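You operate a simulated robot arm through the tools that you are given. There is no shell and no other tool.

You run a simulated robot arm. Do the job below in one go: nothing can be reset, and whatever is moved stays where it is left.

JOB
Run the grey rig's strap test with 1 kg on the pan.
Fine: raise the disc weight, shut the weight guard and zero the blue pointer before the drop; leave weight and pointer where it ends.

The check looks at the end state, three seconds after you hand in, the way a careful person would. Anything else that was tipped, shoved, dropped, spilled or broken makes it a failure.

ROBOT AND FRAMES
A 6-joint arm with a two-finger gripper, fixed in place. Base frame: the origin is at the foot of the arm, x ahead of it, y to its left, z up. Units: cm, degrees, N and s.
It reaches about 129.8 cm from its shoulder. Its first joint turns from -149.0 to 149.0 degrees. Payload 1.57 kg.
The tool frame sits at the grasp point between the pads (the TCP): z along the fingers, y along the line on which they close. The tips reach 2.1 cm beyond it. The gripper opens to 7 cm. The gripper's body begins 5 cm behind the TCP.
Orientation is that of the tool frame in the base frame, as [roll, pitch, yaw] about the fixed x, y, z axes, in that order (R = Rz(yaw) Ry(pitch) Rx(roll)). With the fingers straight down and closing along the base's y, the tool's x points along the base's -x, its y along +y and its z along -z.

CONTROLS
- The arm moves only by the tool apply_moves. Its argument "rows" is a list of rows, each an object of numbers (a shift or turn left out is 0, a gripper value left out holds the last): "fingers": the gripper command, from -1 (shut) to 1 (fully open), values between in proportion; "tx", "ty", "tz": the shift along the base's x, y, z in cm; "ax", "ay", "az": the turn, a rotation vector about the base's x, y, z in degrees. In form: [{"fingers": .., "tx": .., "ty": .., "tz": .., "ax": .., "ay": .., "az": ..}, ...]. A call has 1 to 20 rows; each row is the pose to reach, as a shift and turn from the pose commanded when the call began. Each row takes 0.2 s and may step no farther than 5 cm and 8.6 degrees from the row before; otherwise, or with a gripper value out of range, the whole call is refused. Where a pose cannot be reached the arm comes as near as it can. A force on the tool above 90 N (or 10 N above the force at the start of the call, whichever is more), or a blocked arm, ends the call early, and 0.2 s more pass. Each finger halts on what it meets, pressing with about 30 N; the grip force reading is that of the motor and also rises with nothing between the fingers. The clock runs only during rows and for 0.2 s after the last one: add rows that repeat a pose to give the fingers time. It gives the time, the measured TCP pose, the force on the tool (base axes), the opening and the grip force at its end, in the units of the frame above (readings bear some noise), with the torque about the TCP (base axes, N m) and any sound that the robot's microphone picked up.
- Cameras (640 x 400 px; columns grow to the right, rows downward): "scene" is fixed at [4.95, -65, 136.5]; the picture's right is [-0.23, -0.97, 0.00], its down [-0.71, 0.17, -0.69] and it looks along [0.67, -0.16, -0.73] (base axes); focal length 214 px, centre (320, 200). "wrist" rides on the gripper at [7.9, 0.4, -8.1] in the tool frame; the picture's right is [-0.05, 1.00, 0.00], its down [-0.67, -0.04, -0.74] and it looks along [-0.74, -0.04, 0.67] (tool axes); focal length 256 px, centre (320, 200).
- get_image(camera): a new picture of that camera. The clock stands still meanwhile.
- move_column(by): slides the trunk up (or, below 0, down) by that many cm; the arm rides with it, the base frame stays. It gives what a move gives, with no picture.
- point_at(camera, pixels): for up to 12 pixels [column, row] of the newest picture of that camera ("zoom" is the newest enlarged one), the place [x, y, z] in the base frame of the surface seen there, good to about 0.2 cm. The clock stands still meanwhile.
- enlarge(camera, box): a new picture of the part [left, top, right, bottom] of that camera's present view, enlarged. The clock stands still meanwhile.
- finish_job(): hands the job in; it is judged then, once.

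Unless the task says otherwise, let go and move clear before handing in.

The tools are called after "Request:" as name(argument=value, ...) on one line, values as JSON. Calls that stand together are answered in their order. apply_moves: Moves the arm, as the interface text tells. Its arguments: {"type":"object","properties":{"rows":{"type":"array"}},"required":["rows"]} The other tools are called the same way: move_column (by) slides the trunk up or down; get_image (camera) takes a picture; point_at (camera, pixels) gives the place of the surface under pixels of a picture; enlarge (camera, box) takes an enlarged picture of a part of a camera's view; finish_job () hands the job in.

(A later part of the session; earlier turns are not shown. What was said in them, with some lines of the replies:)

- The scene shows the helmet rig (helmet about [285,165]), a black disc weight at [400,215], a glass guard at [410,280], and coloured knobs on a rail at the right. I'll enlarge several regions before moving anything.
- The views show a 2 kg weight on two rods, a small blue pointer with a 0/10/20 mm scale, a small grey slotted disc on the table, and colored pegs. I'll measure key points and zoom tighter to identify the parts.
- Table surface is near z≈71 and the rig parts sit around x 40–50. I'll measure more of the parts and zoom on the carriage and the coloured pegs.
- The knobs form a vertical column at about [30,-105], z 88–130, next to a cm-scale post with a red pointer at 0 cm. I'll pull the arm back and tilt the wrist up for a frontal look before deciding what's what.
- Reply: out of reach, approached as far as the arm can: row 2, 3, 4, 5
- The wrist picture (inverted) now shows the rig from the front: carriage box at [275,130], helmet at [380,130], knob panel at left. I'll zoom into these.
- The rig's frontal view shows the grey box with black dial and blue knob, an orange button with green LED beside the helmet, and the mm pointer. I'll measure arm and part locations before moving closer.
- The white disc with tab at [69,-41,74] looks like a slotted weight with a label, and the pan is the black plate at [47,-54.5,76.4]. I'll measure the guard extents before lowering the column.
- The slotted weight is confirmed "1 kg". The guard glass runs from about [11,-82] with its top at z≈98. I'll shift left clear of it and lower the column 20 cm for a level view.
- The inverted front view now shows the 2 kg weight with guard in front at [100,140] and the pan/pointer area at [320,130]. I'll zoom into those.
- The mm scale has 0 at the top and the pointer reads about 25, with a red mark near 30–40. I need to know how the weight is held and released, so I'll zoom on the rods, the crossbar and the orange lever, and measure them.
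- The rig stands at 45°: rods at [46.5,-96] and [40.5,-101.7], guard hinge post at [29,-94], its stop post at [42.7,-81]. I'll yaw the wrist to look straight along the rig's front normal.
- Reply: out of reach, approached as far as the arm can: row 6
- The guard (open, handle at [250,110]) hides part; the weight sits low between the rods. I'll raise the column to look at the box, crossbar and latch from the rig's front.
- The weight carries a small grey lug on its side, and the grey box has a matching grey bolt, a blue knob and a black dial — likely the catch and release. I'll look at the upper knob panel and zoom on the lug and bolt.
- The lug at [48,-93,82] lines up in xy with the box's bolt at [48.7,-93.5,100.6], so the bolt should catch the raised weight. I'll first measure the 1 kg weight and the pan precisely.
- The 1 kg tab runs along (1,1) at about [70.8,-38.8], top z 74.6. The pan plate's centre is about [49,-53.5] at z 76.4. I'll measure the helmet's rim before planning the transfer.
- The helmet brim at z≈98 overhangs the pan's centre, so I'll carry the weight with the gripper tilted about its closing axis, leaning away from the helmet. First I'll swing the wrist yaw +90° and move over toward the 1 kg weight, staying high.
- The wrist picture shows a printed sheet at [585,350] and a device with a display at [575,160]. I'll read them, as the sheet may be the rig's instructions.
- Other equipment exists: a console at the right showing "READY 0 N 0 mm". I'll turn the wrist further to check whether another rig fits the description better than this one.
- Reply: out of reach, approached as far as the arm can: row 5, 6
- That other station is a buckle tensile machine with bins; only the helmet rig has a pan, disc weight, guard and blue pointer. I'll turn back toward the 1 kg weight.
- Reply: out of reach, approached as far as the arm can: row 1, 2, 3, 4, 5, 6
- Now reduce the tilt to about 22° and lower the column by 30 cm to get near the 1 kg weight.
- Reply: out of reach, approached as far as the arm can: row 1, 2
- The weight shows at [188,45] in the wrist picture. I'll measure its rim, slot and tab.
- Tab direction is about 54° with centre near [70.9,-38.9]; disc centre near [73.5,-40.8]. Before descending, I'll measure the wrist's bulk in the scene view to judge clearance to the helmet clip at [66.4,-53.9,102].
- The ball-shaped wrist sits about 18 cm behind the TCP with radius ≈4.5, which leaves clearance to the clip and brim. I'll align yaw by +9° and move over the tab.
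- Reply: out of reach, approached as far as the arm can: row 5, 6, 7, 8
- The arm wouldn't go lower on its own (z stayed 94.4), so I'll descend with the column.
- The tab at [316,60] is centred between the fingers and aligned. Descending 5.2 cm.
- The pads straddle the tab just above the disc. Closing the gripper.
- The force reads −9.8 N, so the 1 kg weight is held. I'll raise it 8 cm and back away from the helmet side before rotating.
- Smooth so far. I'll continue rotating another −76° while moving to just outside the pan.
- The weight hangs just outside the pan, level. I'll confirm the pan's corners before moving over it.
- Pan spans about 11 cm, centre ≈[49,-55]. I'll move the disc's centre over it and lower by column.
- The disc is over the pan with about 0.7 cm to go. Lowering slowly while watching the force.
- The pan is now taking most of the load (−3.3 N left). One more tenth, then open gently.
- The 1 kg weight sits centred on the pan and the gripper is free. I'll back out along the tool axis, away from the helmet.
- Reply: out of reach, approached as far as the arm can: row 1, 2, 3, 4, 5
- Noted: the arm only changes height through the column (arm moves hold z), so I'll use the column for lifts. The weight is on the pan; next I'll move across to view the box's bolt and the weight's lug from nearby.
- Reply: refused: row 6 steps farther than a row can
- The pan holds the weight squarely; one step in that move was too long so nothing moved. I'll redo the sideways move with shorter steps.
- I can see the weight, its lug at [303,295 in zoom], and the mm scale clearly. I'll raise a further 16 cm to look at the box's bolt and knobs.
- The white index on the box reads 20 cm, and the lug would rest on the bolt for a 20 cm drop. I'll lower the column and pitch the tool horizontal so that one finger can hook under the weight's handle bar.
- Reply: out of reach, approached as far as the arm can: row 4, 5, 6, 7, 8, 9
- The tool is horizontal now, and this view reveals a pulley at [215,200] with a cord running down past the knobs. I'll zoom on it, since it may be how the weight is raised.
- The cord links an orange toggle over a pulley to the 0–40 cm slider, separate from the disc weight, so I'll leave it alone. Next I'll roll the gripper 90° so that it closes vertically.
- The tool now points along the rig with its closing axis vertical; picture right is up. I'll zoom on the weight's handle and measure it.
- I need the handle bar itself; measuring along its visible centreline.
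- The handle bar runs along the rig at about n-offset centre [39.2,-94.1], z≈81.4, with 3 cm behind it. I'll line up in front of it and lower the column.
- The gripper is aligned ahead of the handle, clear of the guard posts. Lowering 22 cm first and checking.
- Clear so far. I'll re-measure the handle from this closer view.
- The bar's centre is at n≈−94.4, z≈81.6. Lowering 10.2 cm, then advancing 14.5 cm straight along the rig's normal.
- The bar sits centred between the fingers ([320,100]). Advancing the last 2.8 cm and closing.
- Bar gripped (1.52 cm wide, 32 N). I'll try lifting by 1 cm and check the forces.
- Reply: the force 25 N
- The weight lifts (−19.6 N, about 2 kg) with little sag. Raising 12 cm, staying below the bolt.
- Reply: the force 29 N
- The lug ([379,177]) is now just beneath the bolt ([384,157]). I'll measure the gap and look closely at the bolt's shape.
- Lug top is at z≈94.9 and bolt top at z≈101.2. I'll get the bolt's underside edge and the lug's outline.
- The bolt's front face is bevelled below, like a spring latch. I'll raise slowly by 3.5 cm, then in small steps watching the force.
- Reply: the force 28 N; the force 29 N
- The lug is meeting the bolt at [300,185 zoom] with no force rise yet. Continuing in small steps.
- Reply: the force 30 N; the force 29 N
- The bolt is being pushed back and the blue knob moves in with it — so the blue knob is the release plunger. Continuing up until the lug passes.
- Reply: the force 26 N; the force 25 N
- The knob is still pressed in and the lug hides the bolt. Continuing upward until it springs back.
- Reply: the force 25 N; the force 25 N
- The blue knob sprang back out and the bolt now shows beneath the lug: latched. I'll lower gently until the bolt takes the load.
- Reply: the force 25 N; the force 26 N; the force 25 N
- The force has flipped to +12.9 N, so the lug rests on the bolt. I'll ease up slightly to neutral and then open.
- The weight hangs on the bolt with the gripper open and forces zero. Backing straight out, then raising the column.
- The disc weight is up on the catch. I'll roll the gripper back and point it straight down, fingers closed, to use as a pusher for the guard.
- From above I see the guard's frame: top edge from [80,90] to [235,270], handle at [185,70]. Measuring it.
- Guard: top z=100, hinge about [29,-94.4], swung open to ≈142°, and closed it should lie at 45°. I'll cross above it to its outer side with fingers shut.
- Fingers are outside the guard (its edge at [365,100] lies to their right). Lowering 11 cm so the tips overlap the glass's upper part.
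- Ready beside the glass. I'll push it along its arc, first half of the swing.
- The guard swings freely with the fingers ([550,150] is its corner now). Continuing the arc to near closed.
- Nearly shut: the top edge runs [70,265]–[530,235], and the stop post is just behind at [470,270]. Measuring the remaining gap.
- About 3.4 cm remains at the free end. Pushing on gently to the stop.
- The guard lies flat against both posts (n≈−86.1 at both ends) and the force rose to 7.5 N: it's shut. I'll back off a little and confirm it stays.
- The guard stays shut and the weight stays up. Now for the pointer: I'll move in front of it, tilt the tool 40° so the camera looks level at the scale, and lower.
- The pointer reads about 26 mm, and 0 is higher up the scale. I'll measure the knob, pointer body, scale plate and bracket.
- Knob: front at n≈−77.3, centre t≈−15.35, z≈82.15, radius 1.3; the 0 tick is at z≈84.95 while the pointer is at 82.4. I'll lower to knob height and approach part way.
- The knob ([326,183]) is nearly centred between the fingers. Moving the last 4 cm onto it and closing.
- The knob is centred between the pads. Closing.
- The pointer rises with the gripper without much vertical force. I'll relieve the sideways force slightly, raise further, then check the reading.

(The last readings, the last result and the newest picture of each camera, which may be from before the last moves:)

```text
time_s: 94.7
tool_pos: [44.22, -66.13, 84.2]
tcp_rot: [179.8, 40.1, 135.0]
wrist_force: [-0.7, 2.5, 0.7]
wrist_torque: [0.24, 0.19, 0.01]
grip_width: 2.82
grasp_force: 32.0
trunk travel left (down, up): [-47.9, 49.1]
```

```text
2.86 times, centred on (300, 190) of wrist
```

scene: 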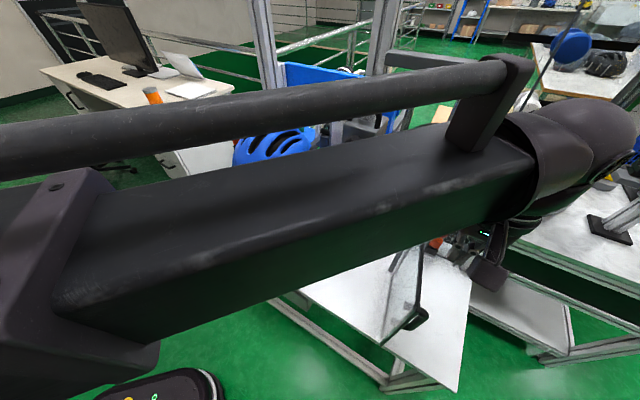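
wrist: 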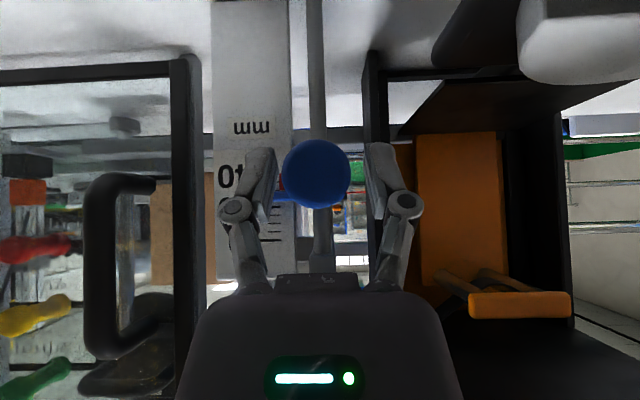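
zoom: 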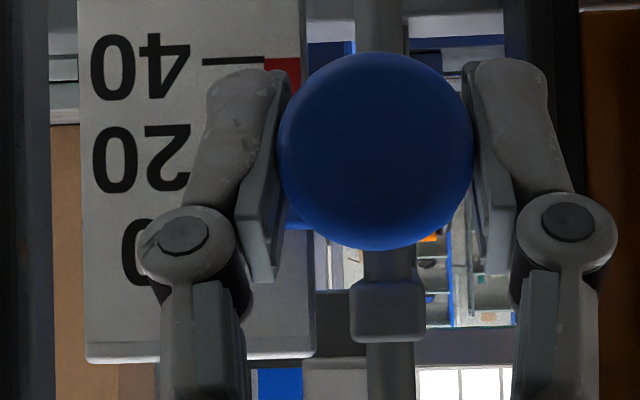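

The pointer is near 6 mm now, and its body approaches the bracket above. Raising in small steps to 0.

Request:
move_column(by=0.4)

Request:
enlarge(camera="scene", box=[285, 200, 325, 236])

Request:
point_at(camera="zoom", pixels=[[390, 215], [350, 200], [420, 220], [400, 180], [430, 160]])

```text
time_s: 95.2
tool_pos: [44.14, -66.18, 84.48]
tcp_rot: [-179.9, 40.1, 135.1]
wrist_force: [-1.5, 5.1, 0.4]
wrist_torque: [0.22, 0.17, 0.02]
grip_width: 2.83
grasp_force: 31.6
trunk travel left (down, up): [-48.3, 48.7]
```

```text
11.11 times, centred on (305, 218) of scene
```

zoom: 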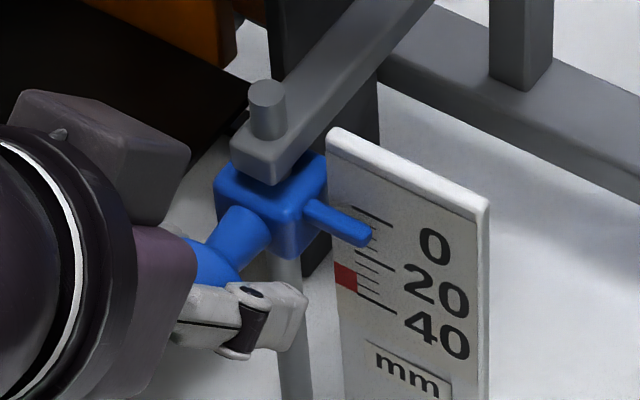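

```text
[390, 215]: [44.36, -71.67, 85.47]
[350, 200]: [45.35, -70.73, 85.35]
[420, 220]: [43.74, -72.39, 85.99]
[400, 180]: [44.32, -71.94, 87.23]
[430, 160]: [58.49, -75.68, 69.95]
```

Measuring the pointer tip against the 0 tick directly.

Request:
point_at(camera="zoom", pixels=[[330, 222], [345, 230], [360, 236], [368, 215], [385, 222], [375, 296], [390, 306], [352, 280]])

Request:
enlarge(camera="wrist", box=[240, 150, 330, 250])

Request:
point_at(camera="zoom", pixels=[[330, 300], [300, 310], [250, 345], [120, 250], [150, 350]])

```text
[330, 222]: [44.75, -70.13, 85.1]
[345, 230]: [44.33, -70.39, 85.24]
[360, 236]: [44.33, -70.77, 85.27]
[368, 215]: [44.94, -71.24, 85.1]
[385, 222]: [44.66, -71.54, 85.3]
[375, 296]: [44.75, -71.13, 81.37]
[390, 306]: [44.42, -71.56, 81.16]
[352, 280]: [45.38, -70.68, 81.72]
```

```text
4.00 times, centred on (285, 200) of wrist
```

zoom: 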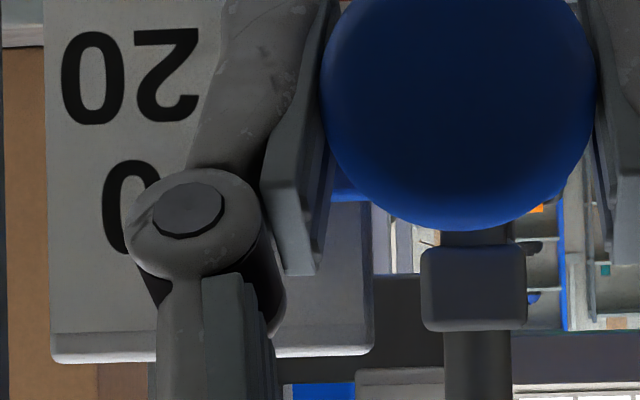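

```text
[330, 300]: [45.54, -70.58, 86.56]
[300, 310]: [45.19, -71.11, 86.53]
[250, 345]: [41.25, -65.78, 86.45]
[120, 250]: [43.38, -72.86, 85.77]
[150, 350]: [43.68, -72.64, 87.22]
```

The 0 tick is at z≈85.2 and the pointer's arm top is at ≈85.2 (its centre slightly lower), so ~2–3 mm remain. Raising 0.25 more.

Request:
move_column(by=0.25)

Request:
enlarge(camera="scene", box=[285, 200, 325, 236])

Request:
point_at(camera="zoom", pixels=[[330, 218], [345, 224], [360, 232], [370, 215], [385, 222], [300, 165], [265, 170]])

```text
time_s: 95.7
tool_pos: [44.17, -66.2, 84.81]
tcp_rot: [-180.0, 40.1, 134.9]
wrist_force: [-1.2, 5.9, -1.5]
wrist_torque: [0.09, 0.1, 0.01]
grip_width: 2.82
grasp_force: 31.2
trunk travel left (down, up): [-48.5, 48.5]
```

```text
11.11 times, centred on (305, 218) of scene
```

zoom: 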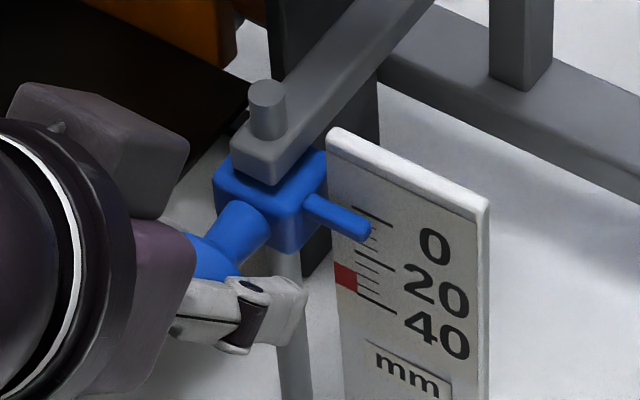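

```text
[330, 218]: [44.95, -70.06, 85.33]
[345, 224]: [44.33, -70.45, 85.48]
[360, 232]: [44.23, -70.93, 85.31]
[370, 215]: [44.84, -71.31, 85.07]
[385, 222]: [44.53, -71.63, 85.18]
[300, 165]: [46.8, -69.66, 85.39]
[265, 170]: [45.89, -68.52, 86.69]
```

The pointer's centre (~85.1) now matches the 0 tick (~85.15). I'll open, back straight off and check with a level view.

Request:
apply_moves(rows=[{"fingers": -0.1}, {"fingers": 0.2}, {"fingers": 0.3}, {"fingers": 0.3, "tx": -1.5, "ty": 1.5}, {"fingers": 0.3, "tx": -4, "ty": 4}, {"fingers": 0.3, "tx": -7, "ty": 7}])

Request:
get_image(camera="wrist")

Request:
enlarge(camera="wrist", box=[260, 100, 380, 220])

Request:
enlarge(camera="scene", box=[285, 200, 325, 236])

```text
time_s: 97.1
tool_pos: [37.11, -59.11, 84.77]
tcp_rot: [-180.0, 40.1, 135.0]
wrist_force: [0.5, 0.2, 0.2]
wrist_torque: [0.01, -0.03, 0.02]
grip_width: 4.55
grasp_force: 0.1
trunk travel left (down, up): [-48.5, 48.5]
```

```text
taken
```

wrist: 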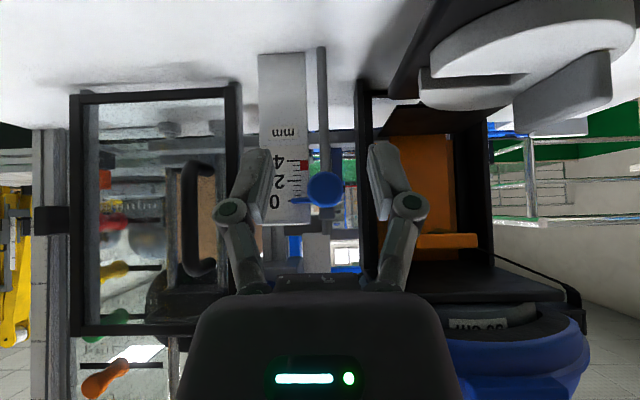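

```text
3.33 times, centred on (320, 160) of wrist
```

zoom: 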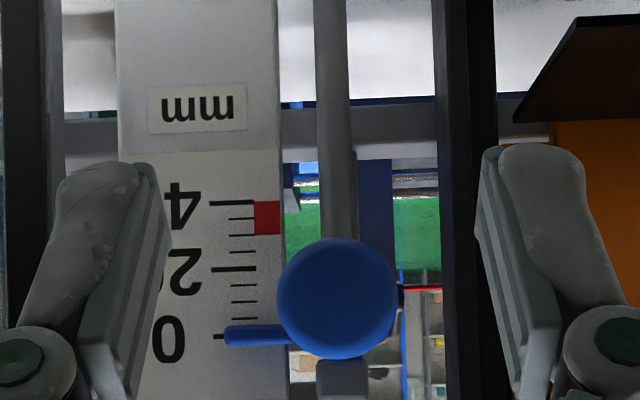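

```text
11.11 times, centred on (305, 218) of scene
```

zoom: 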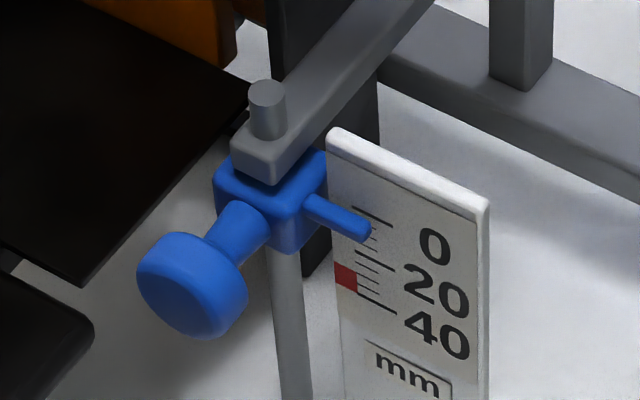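

The pointer sits exactly on the 0 tick (zoom row 335) and stays. Now I'll raise and move in front of the box's blue knob for the release, tilting to 45° so the fingers come in above the guard.

Request:
apply_moves(rows=[{"fingers": -1, "tx": -2, "ty": 1}, {"fingers": -1, "tx": -4, "ty": 1}])

Request:
move_column(by=17.8)

Request:
apply_moves(rows=[{"fingers": -1, "tx": 0, "ty": -3.5, "ax": -3.54, "ay": -3.54, "tz": 0.97}, {"tx": 0, "ty": -7, "ax": -3.54, "ay": -3.54, "tz": 0.97}, {"tx": 0, "ty": -10.6, "ax": -3.54, "ay": -3.54, "tz": 0.97}, {"tx": 0, "ty": -10.6, "ax": -3.54, "ay": -3.54, "tz": 0.97}])

Request:
get_image(camera="wrist")

Request:
get_image(camera="scene")

```text
time_s: 97.7
tool_pos: [33.3, -58.16, 84.8]
tcp_rot: [180.0, 40.1, 134.9]
wrist_force: [0.8, -0.9, -0.4]
wrist_torque: [-0.02, 0.03, 0.02]
grip_width: 0.0
grasp_force: 28.7
trunk travel left (down, up): [-48.5, 48.5]
```

```text
time_s: 99.7
tool_pos: [33.2, -58.24, 102.58]
tcp_rot: [-180.0, 40.2, 135.0]
wrist_force: [0.3, -0.2, -0.2]
wrist_torque: [0.0, 0.01, 0.01]
grip_width: 0.0
grasp_force: 28.4
trunk travel left (down, up): [-66.3, 30.7]
```

```text
time_s: 100.7
tool_pos: [33.1, -68.78, 103.71]
tcp_rot: [179.9, 45.0, 135.0]
wrist_force: [0.3, -0.8, -0.3]
wrist_torque: [-0.01, 0.01, 0.02]
grip_width: 0.0
grasp_force: 29.1
trunk travel left (down, up): [-66.3, 30.7]
```

```text
taken
```

wrist: 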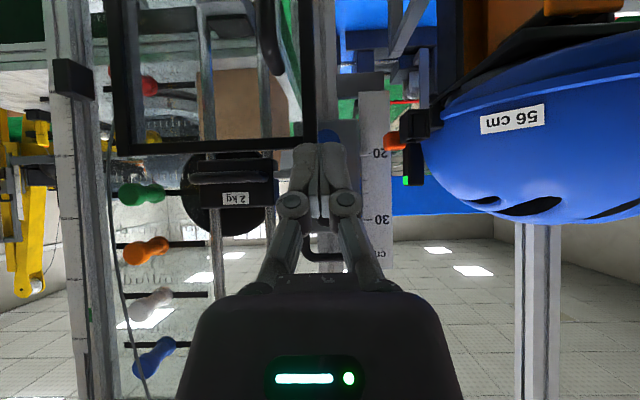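

```text
taken
```

scene: 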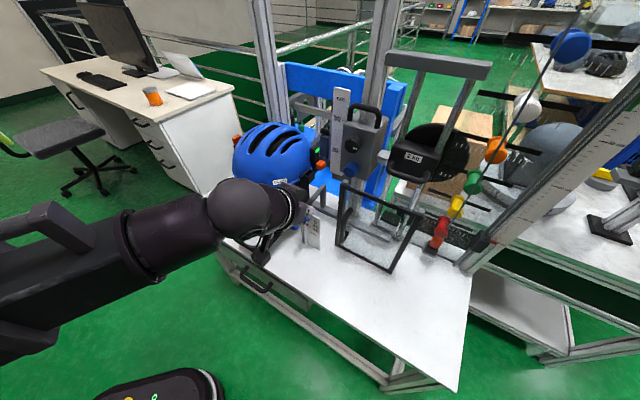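

The blue knob peeks at [328,137] right beyond the fingertips, with the guard's edge at [310,100]. I'll measure both precisely.

Request:
enlarge(camera="scene", box=[320, 130, 390, 200])

Request:
point_at(camera="zoom", pixels=[[275, 225], [250, 225], [300, 225], [275, 200], [275, 250], [235, 215], [260, 120], [240, 310], [215, 300], [185, 310], [300, 150], [230, 345]])

Request:
enlarge(camera="wrist", box=[270, 90, 390, 190])

Request:
point_at(camera="zoom", pixels=[[300, 175], [280, 175], [330, 175], [230, 160], [230, 230], [60, 230]])

```text
5.71 times, centred on (355, 165) of scene
```

zoom: 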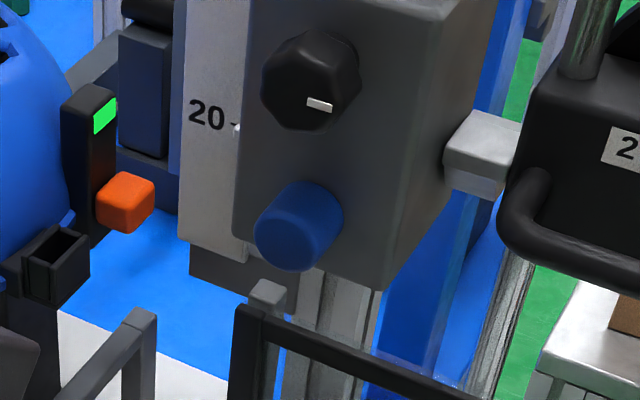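

```text
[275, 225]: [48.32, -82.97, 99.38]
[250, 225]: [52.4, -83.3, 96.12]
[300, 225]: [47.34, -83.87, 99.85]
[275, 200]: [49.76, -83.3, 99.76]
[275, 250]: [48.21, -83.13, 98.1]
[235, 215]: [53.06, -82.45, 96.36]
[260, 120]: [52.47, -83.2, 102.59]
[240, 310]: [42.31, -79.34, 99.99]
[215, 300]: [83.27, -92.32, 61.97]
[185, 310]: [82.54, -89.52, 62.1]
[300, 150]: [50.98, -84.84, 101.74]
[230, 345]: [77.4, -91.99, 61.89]
```

```text
4.00 times, centred on (330, 140) of wrist
```

zoom: 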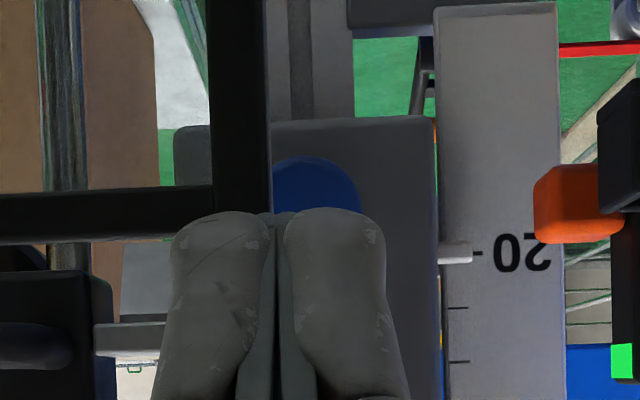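

```text
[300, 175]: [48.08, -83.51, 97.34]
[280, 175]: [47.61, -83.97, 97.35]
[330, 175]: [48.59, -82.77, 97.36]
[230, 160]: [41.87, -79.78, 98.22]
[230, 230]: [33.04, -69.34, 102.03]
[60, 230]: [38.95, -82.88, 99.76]
```

Knob centre: t≈−24.65, z≈98.7, front n≈−92.9; the guard's edge is just beside at t≈−26.2 with top z=100. I'll advance above the guard at z 103.7 to just short of the knob.

Request:
apply_moves(rows=[{"fingers": -1, "tx": 3.2, "ty": -2.5}, {"tx": 6.2, "ty": -5.4}, {"tx": 9, "ty": -8.2}, {"tx": 11.5, "ty": -10.7}, {"tx": 13.26, "ty": -12.48}, {"tx": 13.26, "ty": -12.48}])

Request:
get_image(camera="wrist")

Request:
enlarge(camera="scene", box=[300, 100, 420, 220])

```text
time_s: 102.1
tool_pos: [46.47, -81.26, 103.73]
tcp_rot: [179.9, 45.1, 135.0]
wrist_force: [-0.2, -0.1, 0.1]
wrist_torque: [-0.02, 0.02, 0.0]
grip_width: 0.0
grasp_force: 28.8
trunk travel left (down, up): [-66.3, 30.7]
```

```text
taken
```

wrist: 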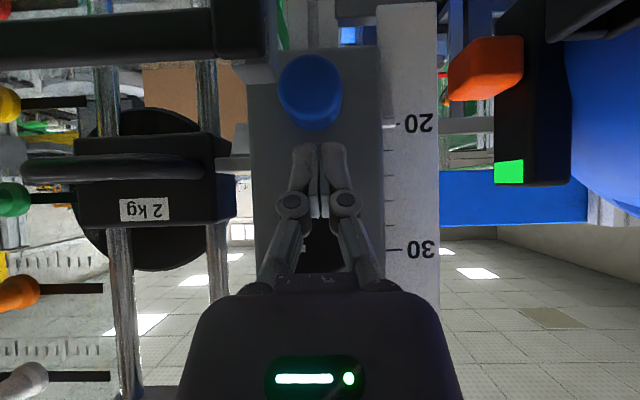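

```text
3.33 times, centred on (360, 160) of scene
```

zoom: 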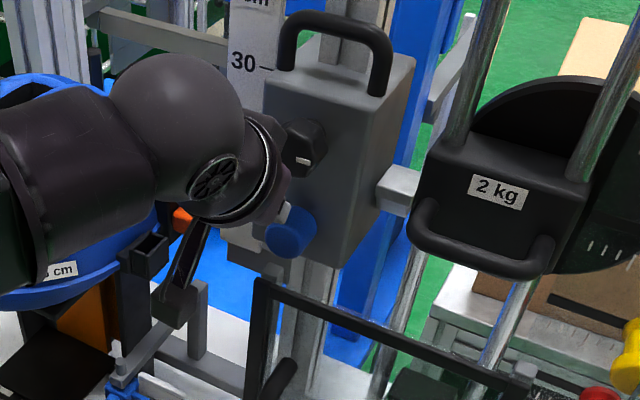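

The fingertips are just above and in front of the knob ([310,92]). Shifting a hair sideways and lowering 3.4 cm to knob height.

Request:
apply_moves(rows=[{"fingers": -1, "tx": -0.25, "ty": -0.15}, {"tx": -0.25, "ty": -0.15}])

Request:
move_column(by=-3.5)

Request:
get_image(camera="wrist")

Request:
enlarge(camera="scene", box=[310, 120, 400, 220])

```text
time_s: 102.7
tool_pos: [46.2, -81.47, 103.77]
tcp_rot: [-180.0, 45.0, 135.0]
wrist_force: [-0.3, 0.0, -0.7]
wrist_torque: [0.0, 0.01, -0.01]
grip_width: 0.0
grasp_force: 28.9
trunk travel left (down, up): [-66.3, 30.7]
```

```text
time_s: 103.5
tool_pos: [46.32, -81.37, 100.14]
tcp_rot: [-180.0, 45.1, 135.1]
wrist_force: [0.1, 0.2, -0.4]
wrist_torque: [0.0, 0.0, -0.01]
grip_width: 0.0
grasp_force: 28.2
trunk travel left (down, up): [-62.8, 34.2]
```

```text
taken
```

wrist: 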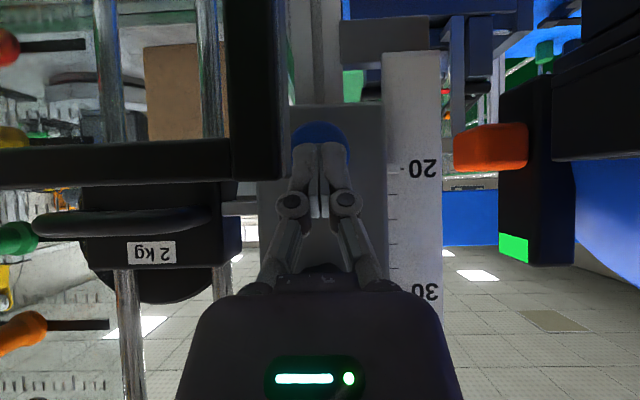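

```text
4.00 times, centred on (355, 170) of scene
```

zoom: 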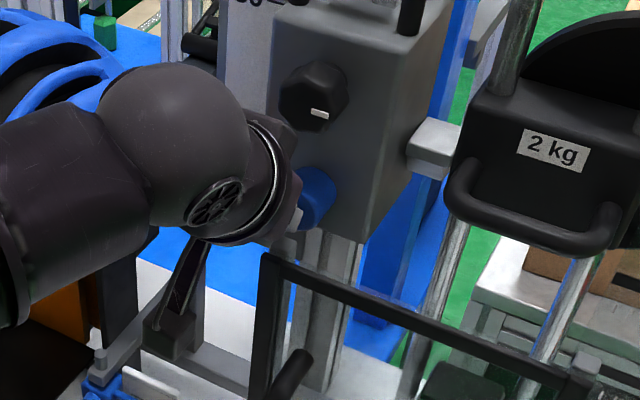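

Tips are right in front of the knob, with weight up, guard shut, pointer at 0 and 1 kg on the pan. Pressing the knob in.

Request:
apply_moves(rows=[{"fingers": -1, "tx": 0.25, "ty": -0.25}, {"tx": 0.5, "ty": -0.5}, {"tx": 0.75, "ty": -0.75}, {"tx": 1.0, "ty": -1.0}, {"tx": 1.2, "ty": -1.2}])

Request:
enlarge(camera="scene", box=[310, 120, 430, 240])

```text
time_s: 104.7
tool_pos: [47.43, -82.61, 100.21]
tcp_rot: [179.9, 45.0, 135.0]
wrist_force: [-4.3, 5.3, -1.0]
wrist_torque: [0.07, 0.06, -0.02]
grip_width: 0.59
grasp_force: 28.3
trunk travel left (down, up): [-62.8, 34.2]
```

```text
3.33 times, centred on (370, 180) of scene
```

zoom: 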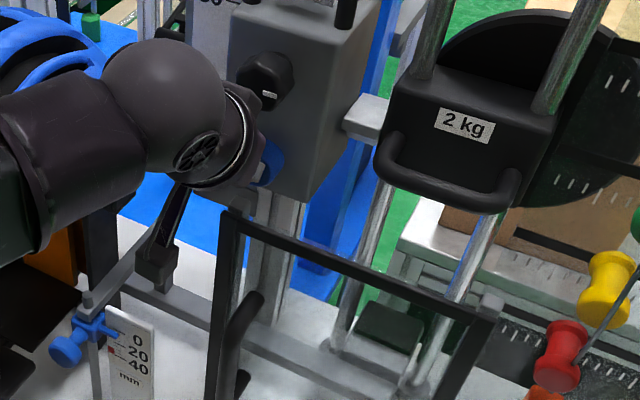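

The knob is moving in (≈7 N), and the weight is still up. Pressing further.

Request:
apply_moves(rows=[{"fingers": -1, "tx": 0.2, "ty": -0.2}, {"tx": 0.4, "ty": -0.4}, {"tx": 0.6, "ty": -0.6}, {"tx": 0.8, "ty": -0.8}, {"tx": 0.8, "ty": -0.8}])

Request:
enlarge(camera="scene", box=[280, 120, 430, 250])

```text
time_s: 105.9
tool_pos: [48.33, -83.31, 100.17]
tcp_rot: [180.0, 45.0, 135.1]
wrist_force: [-3.8, 4.7, 0.0]
wrist_torque: [-0.01, 0.07, -0.01]
grip_width: 0.58
grasp_force: 28.4
trunk travel left (down, up): [-62.8, 34.2]
heard: click
```

```text
3.08 times, centred on (355, 185) of scene
```

zoom: 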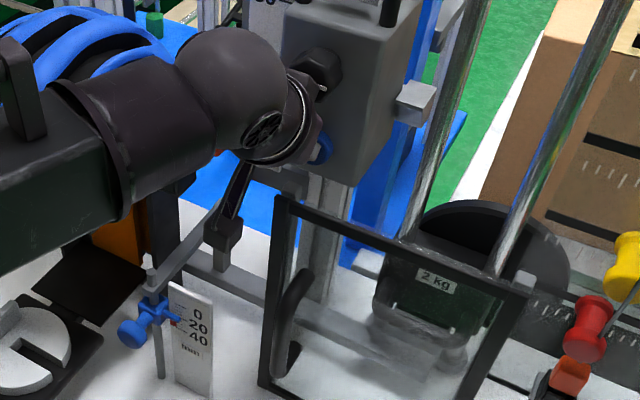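

A click was heard, the weight has fallen to the bottom behind the shut guard, and the pointer has moved down. I'll withdraw the same way: back off the knob, up, and away.

Request:
apply_moves(rows=[{"fingers": -1, "tx": -0.7, "ty": 0.7}, {"tx": -1.4, "ty": 1.4}, {"tx": -2.0, "ty": 2.0}, {"tx": -2.0, "ty": 2.0}])

Request:
move_column(by=5)

Request:
apply_moves(rows=[{"fingers": -1, "tx": -3, "ty": 3}, {"tx": -6.3, "ty": 6.3}, {"tx": -9.6, "ty": 9.6}, {"tx": -13, "ty": 13}, {"tx": -16, "ty": 16}])

Request:
get_image(camera="wrist")

Request:
enlarge(camera="scene", box=[200, 100, 460, 290])

Request:
enlarge(camera="scene", box=[275, 195, 335, 250])

```text
time_s: 106.9
tool_pos: [46.28, -81.39, 100.06]
tcp_rot: [-179.9, 45.0, 134.9]
wrist_force: [0.1, -0.6, 0.2]
wrist_torque: [0.01, 0.01, 0.01]
grip_width: 0.01
grasp_force: 28.9
trunk travel left (down, up): [-62.8, 34.2]
```

```text
time_s: 107.8
tool_pos: [46.38, -81.41, 105.11]
tcp_rot: [180.0, 45.0, 135.0]
wrist_force: [0.3, -0.2, -0.4]
wrist_torque: [-0.03, -0.01, 0.0]
grip_width: 0.0
grasp_force: 28.1
trunk travel left (down, up): [-67.8, 29.2]
```

```text
time_s: 109.0
tool_pos: [30.23, -65.29, 105.26]
tcp_rot: [-179.9, 45.1, 135.0]
wrist_force: [0.6, -0.5, -0.7]
wrist_torque: [0.03, 0.01, -0.04]
grip_width: 0.02
grasp_force: 29.2
trunk travel left (down, up): [-67.8, 29.2]
```

```text
taken
```

wrist: 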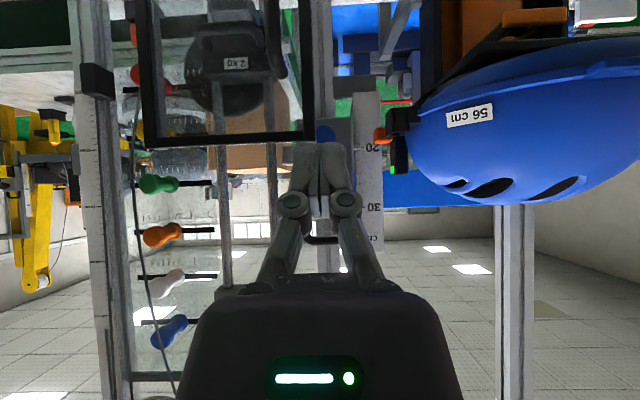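

```text
2.11 times, centred on (330, 195) of scene
```

zoom: 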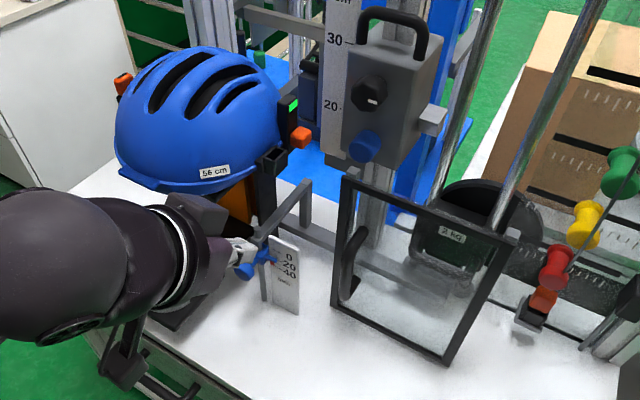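

```text
7.27 times, centred on (305, 222) of scene
```

zoom: 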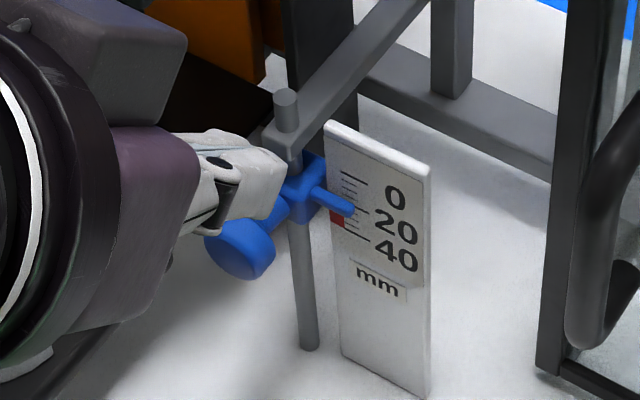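

The pointer has registered a stretch (about 15–20 mm) and I leave it. I'll move the arm up and clear, then do a final check.

Request:
move_column(by=12)

Request:
apply_moves(rows=[{"fingers": 0, "tx": -3, "ty": 3}, {"tx": -4, "ty": 7}, {"tx": -5, "ty": 11.5}, {"tx": -6, "ty": 16}, {"tx": -7, "ty": 20.5}, {"tx": -8, "ty": 25}])

Request:
get_image(camera="scene")

Request:
enlarge(camera="scene", box=[200, 130, 460, 300])

Request:
enlarge(camera="scene", box=[225, 190, 335, 260])

```text
time_s: 110.5
tool_pos: [30.16, -65.35, 117.16]
tcp_rot: [-179.9, 45.0, 135.1]
wrist_force: [0.2, 0.8, 1.2]
wrist_torque: [-0.02, 0.01, -0.01]
grip_width: 0.02
grasp_force: 28.8
trunk travel left (down, up): [-79.8, 17.2]
```

```text
time_s: 111.9
tool_pos: [26.09, -56.59, 117.18]
tcp_rot: [-179.9, 44.9, 134.9]
wrist_force: [0.9, 0.6, -0.5]
wrist_torque: [-0.03, -0.01, -0.02]
grip_width: 3.51
grasp_force: 0.0
out of reach, approached as far as the arm can: row 3, 4, 5, 6
trunk travel left (down, up): [-79.8, 17.2]
```

```text
taken
```

scene: 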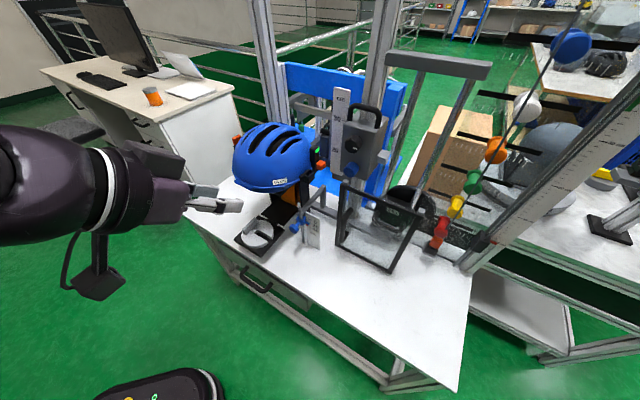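

```text
2.35 times, centred on (330, 215) of scene
```

zoom: 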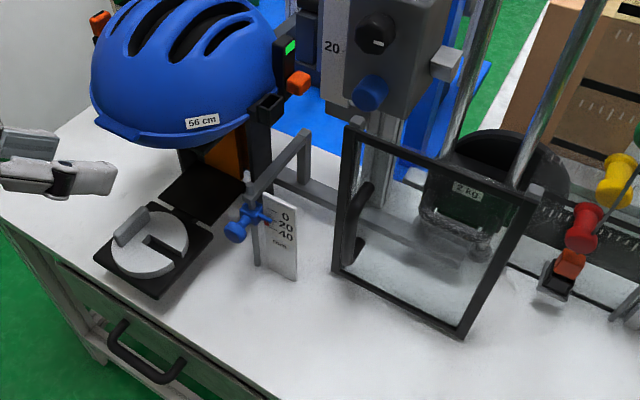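

```text
5.71 times, centred on (280, 225) of scene
```

zoom: 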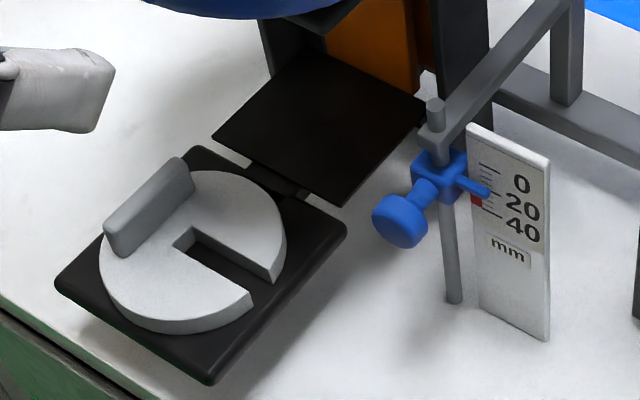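

The weight is down, 1 kg is on the pan, and the pointer holds its reading. One last check that the guard is still fully shut.

Request:
enlarge(camera="scene", box=[325, 170, 445, 280])

Request:
point_at(camera="scene", pixels=[[343, 184], [360, 190], [400, 205], [420, 213], [350, 180], [337, 235]])

```text
3.64 times, centred on (385, 225) of scene
```

zoom: 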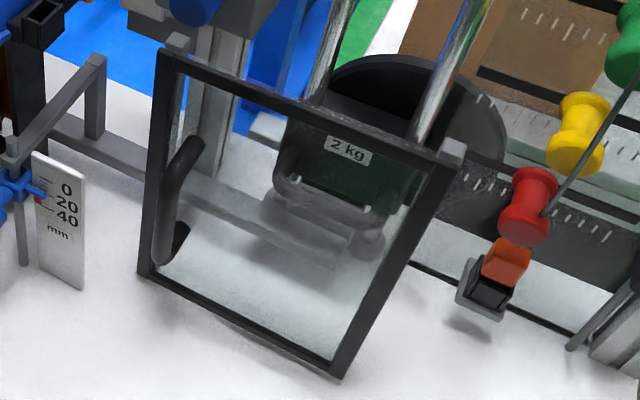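

```text
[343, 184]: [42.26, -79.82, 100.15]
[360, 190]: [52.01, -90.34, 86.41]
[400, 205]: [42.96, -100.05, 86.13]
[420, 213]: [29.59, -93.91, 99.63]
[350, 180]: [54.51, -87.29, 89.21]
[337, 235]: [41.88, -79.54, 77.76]
```

The guard's free edge at [42.3,-79.8] is still flush against its post. Weight, pointer and pan are as the test left them and the arm is clear, so I'm handing in.

Request:
finish_job()

```text
The job is handed in.
```

The strap test on the grey rig was run with 1 kg on the pan, and the job is handed in.

- **Setup before the drop:** I put the 1 kg slotted weight on the pan. I raised the 2 kg disc weight until it latched on the box's bolt, which was set at 20 cm. I then shut the weight guard and moved the blue pointer from about 26 mm to 0.
- **The drop:** I pressed the blue knob on the box. A click was heard and the disc weight fell behind the shut guard.
- **How it ended:** The disc weight is at the bottom and the guard is still flush with its post. The blue pointer reads somewhere around 15–20 mm. I only saw that from an angle and did not take a level reading, so check it at the scale. I left the weight and pointer where the test put them, and the arm is clear of the rig.

I did not touch the cord and slider assembly or the orange clips on the helmet. I saw nothing else tipped or shifted.
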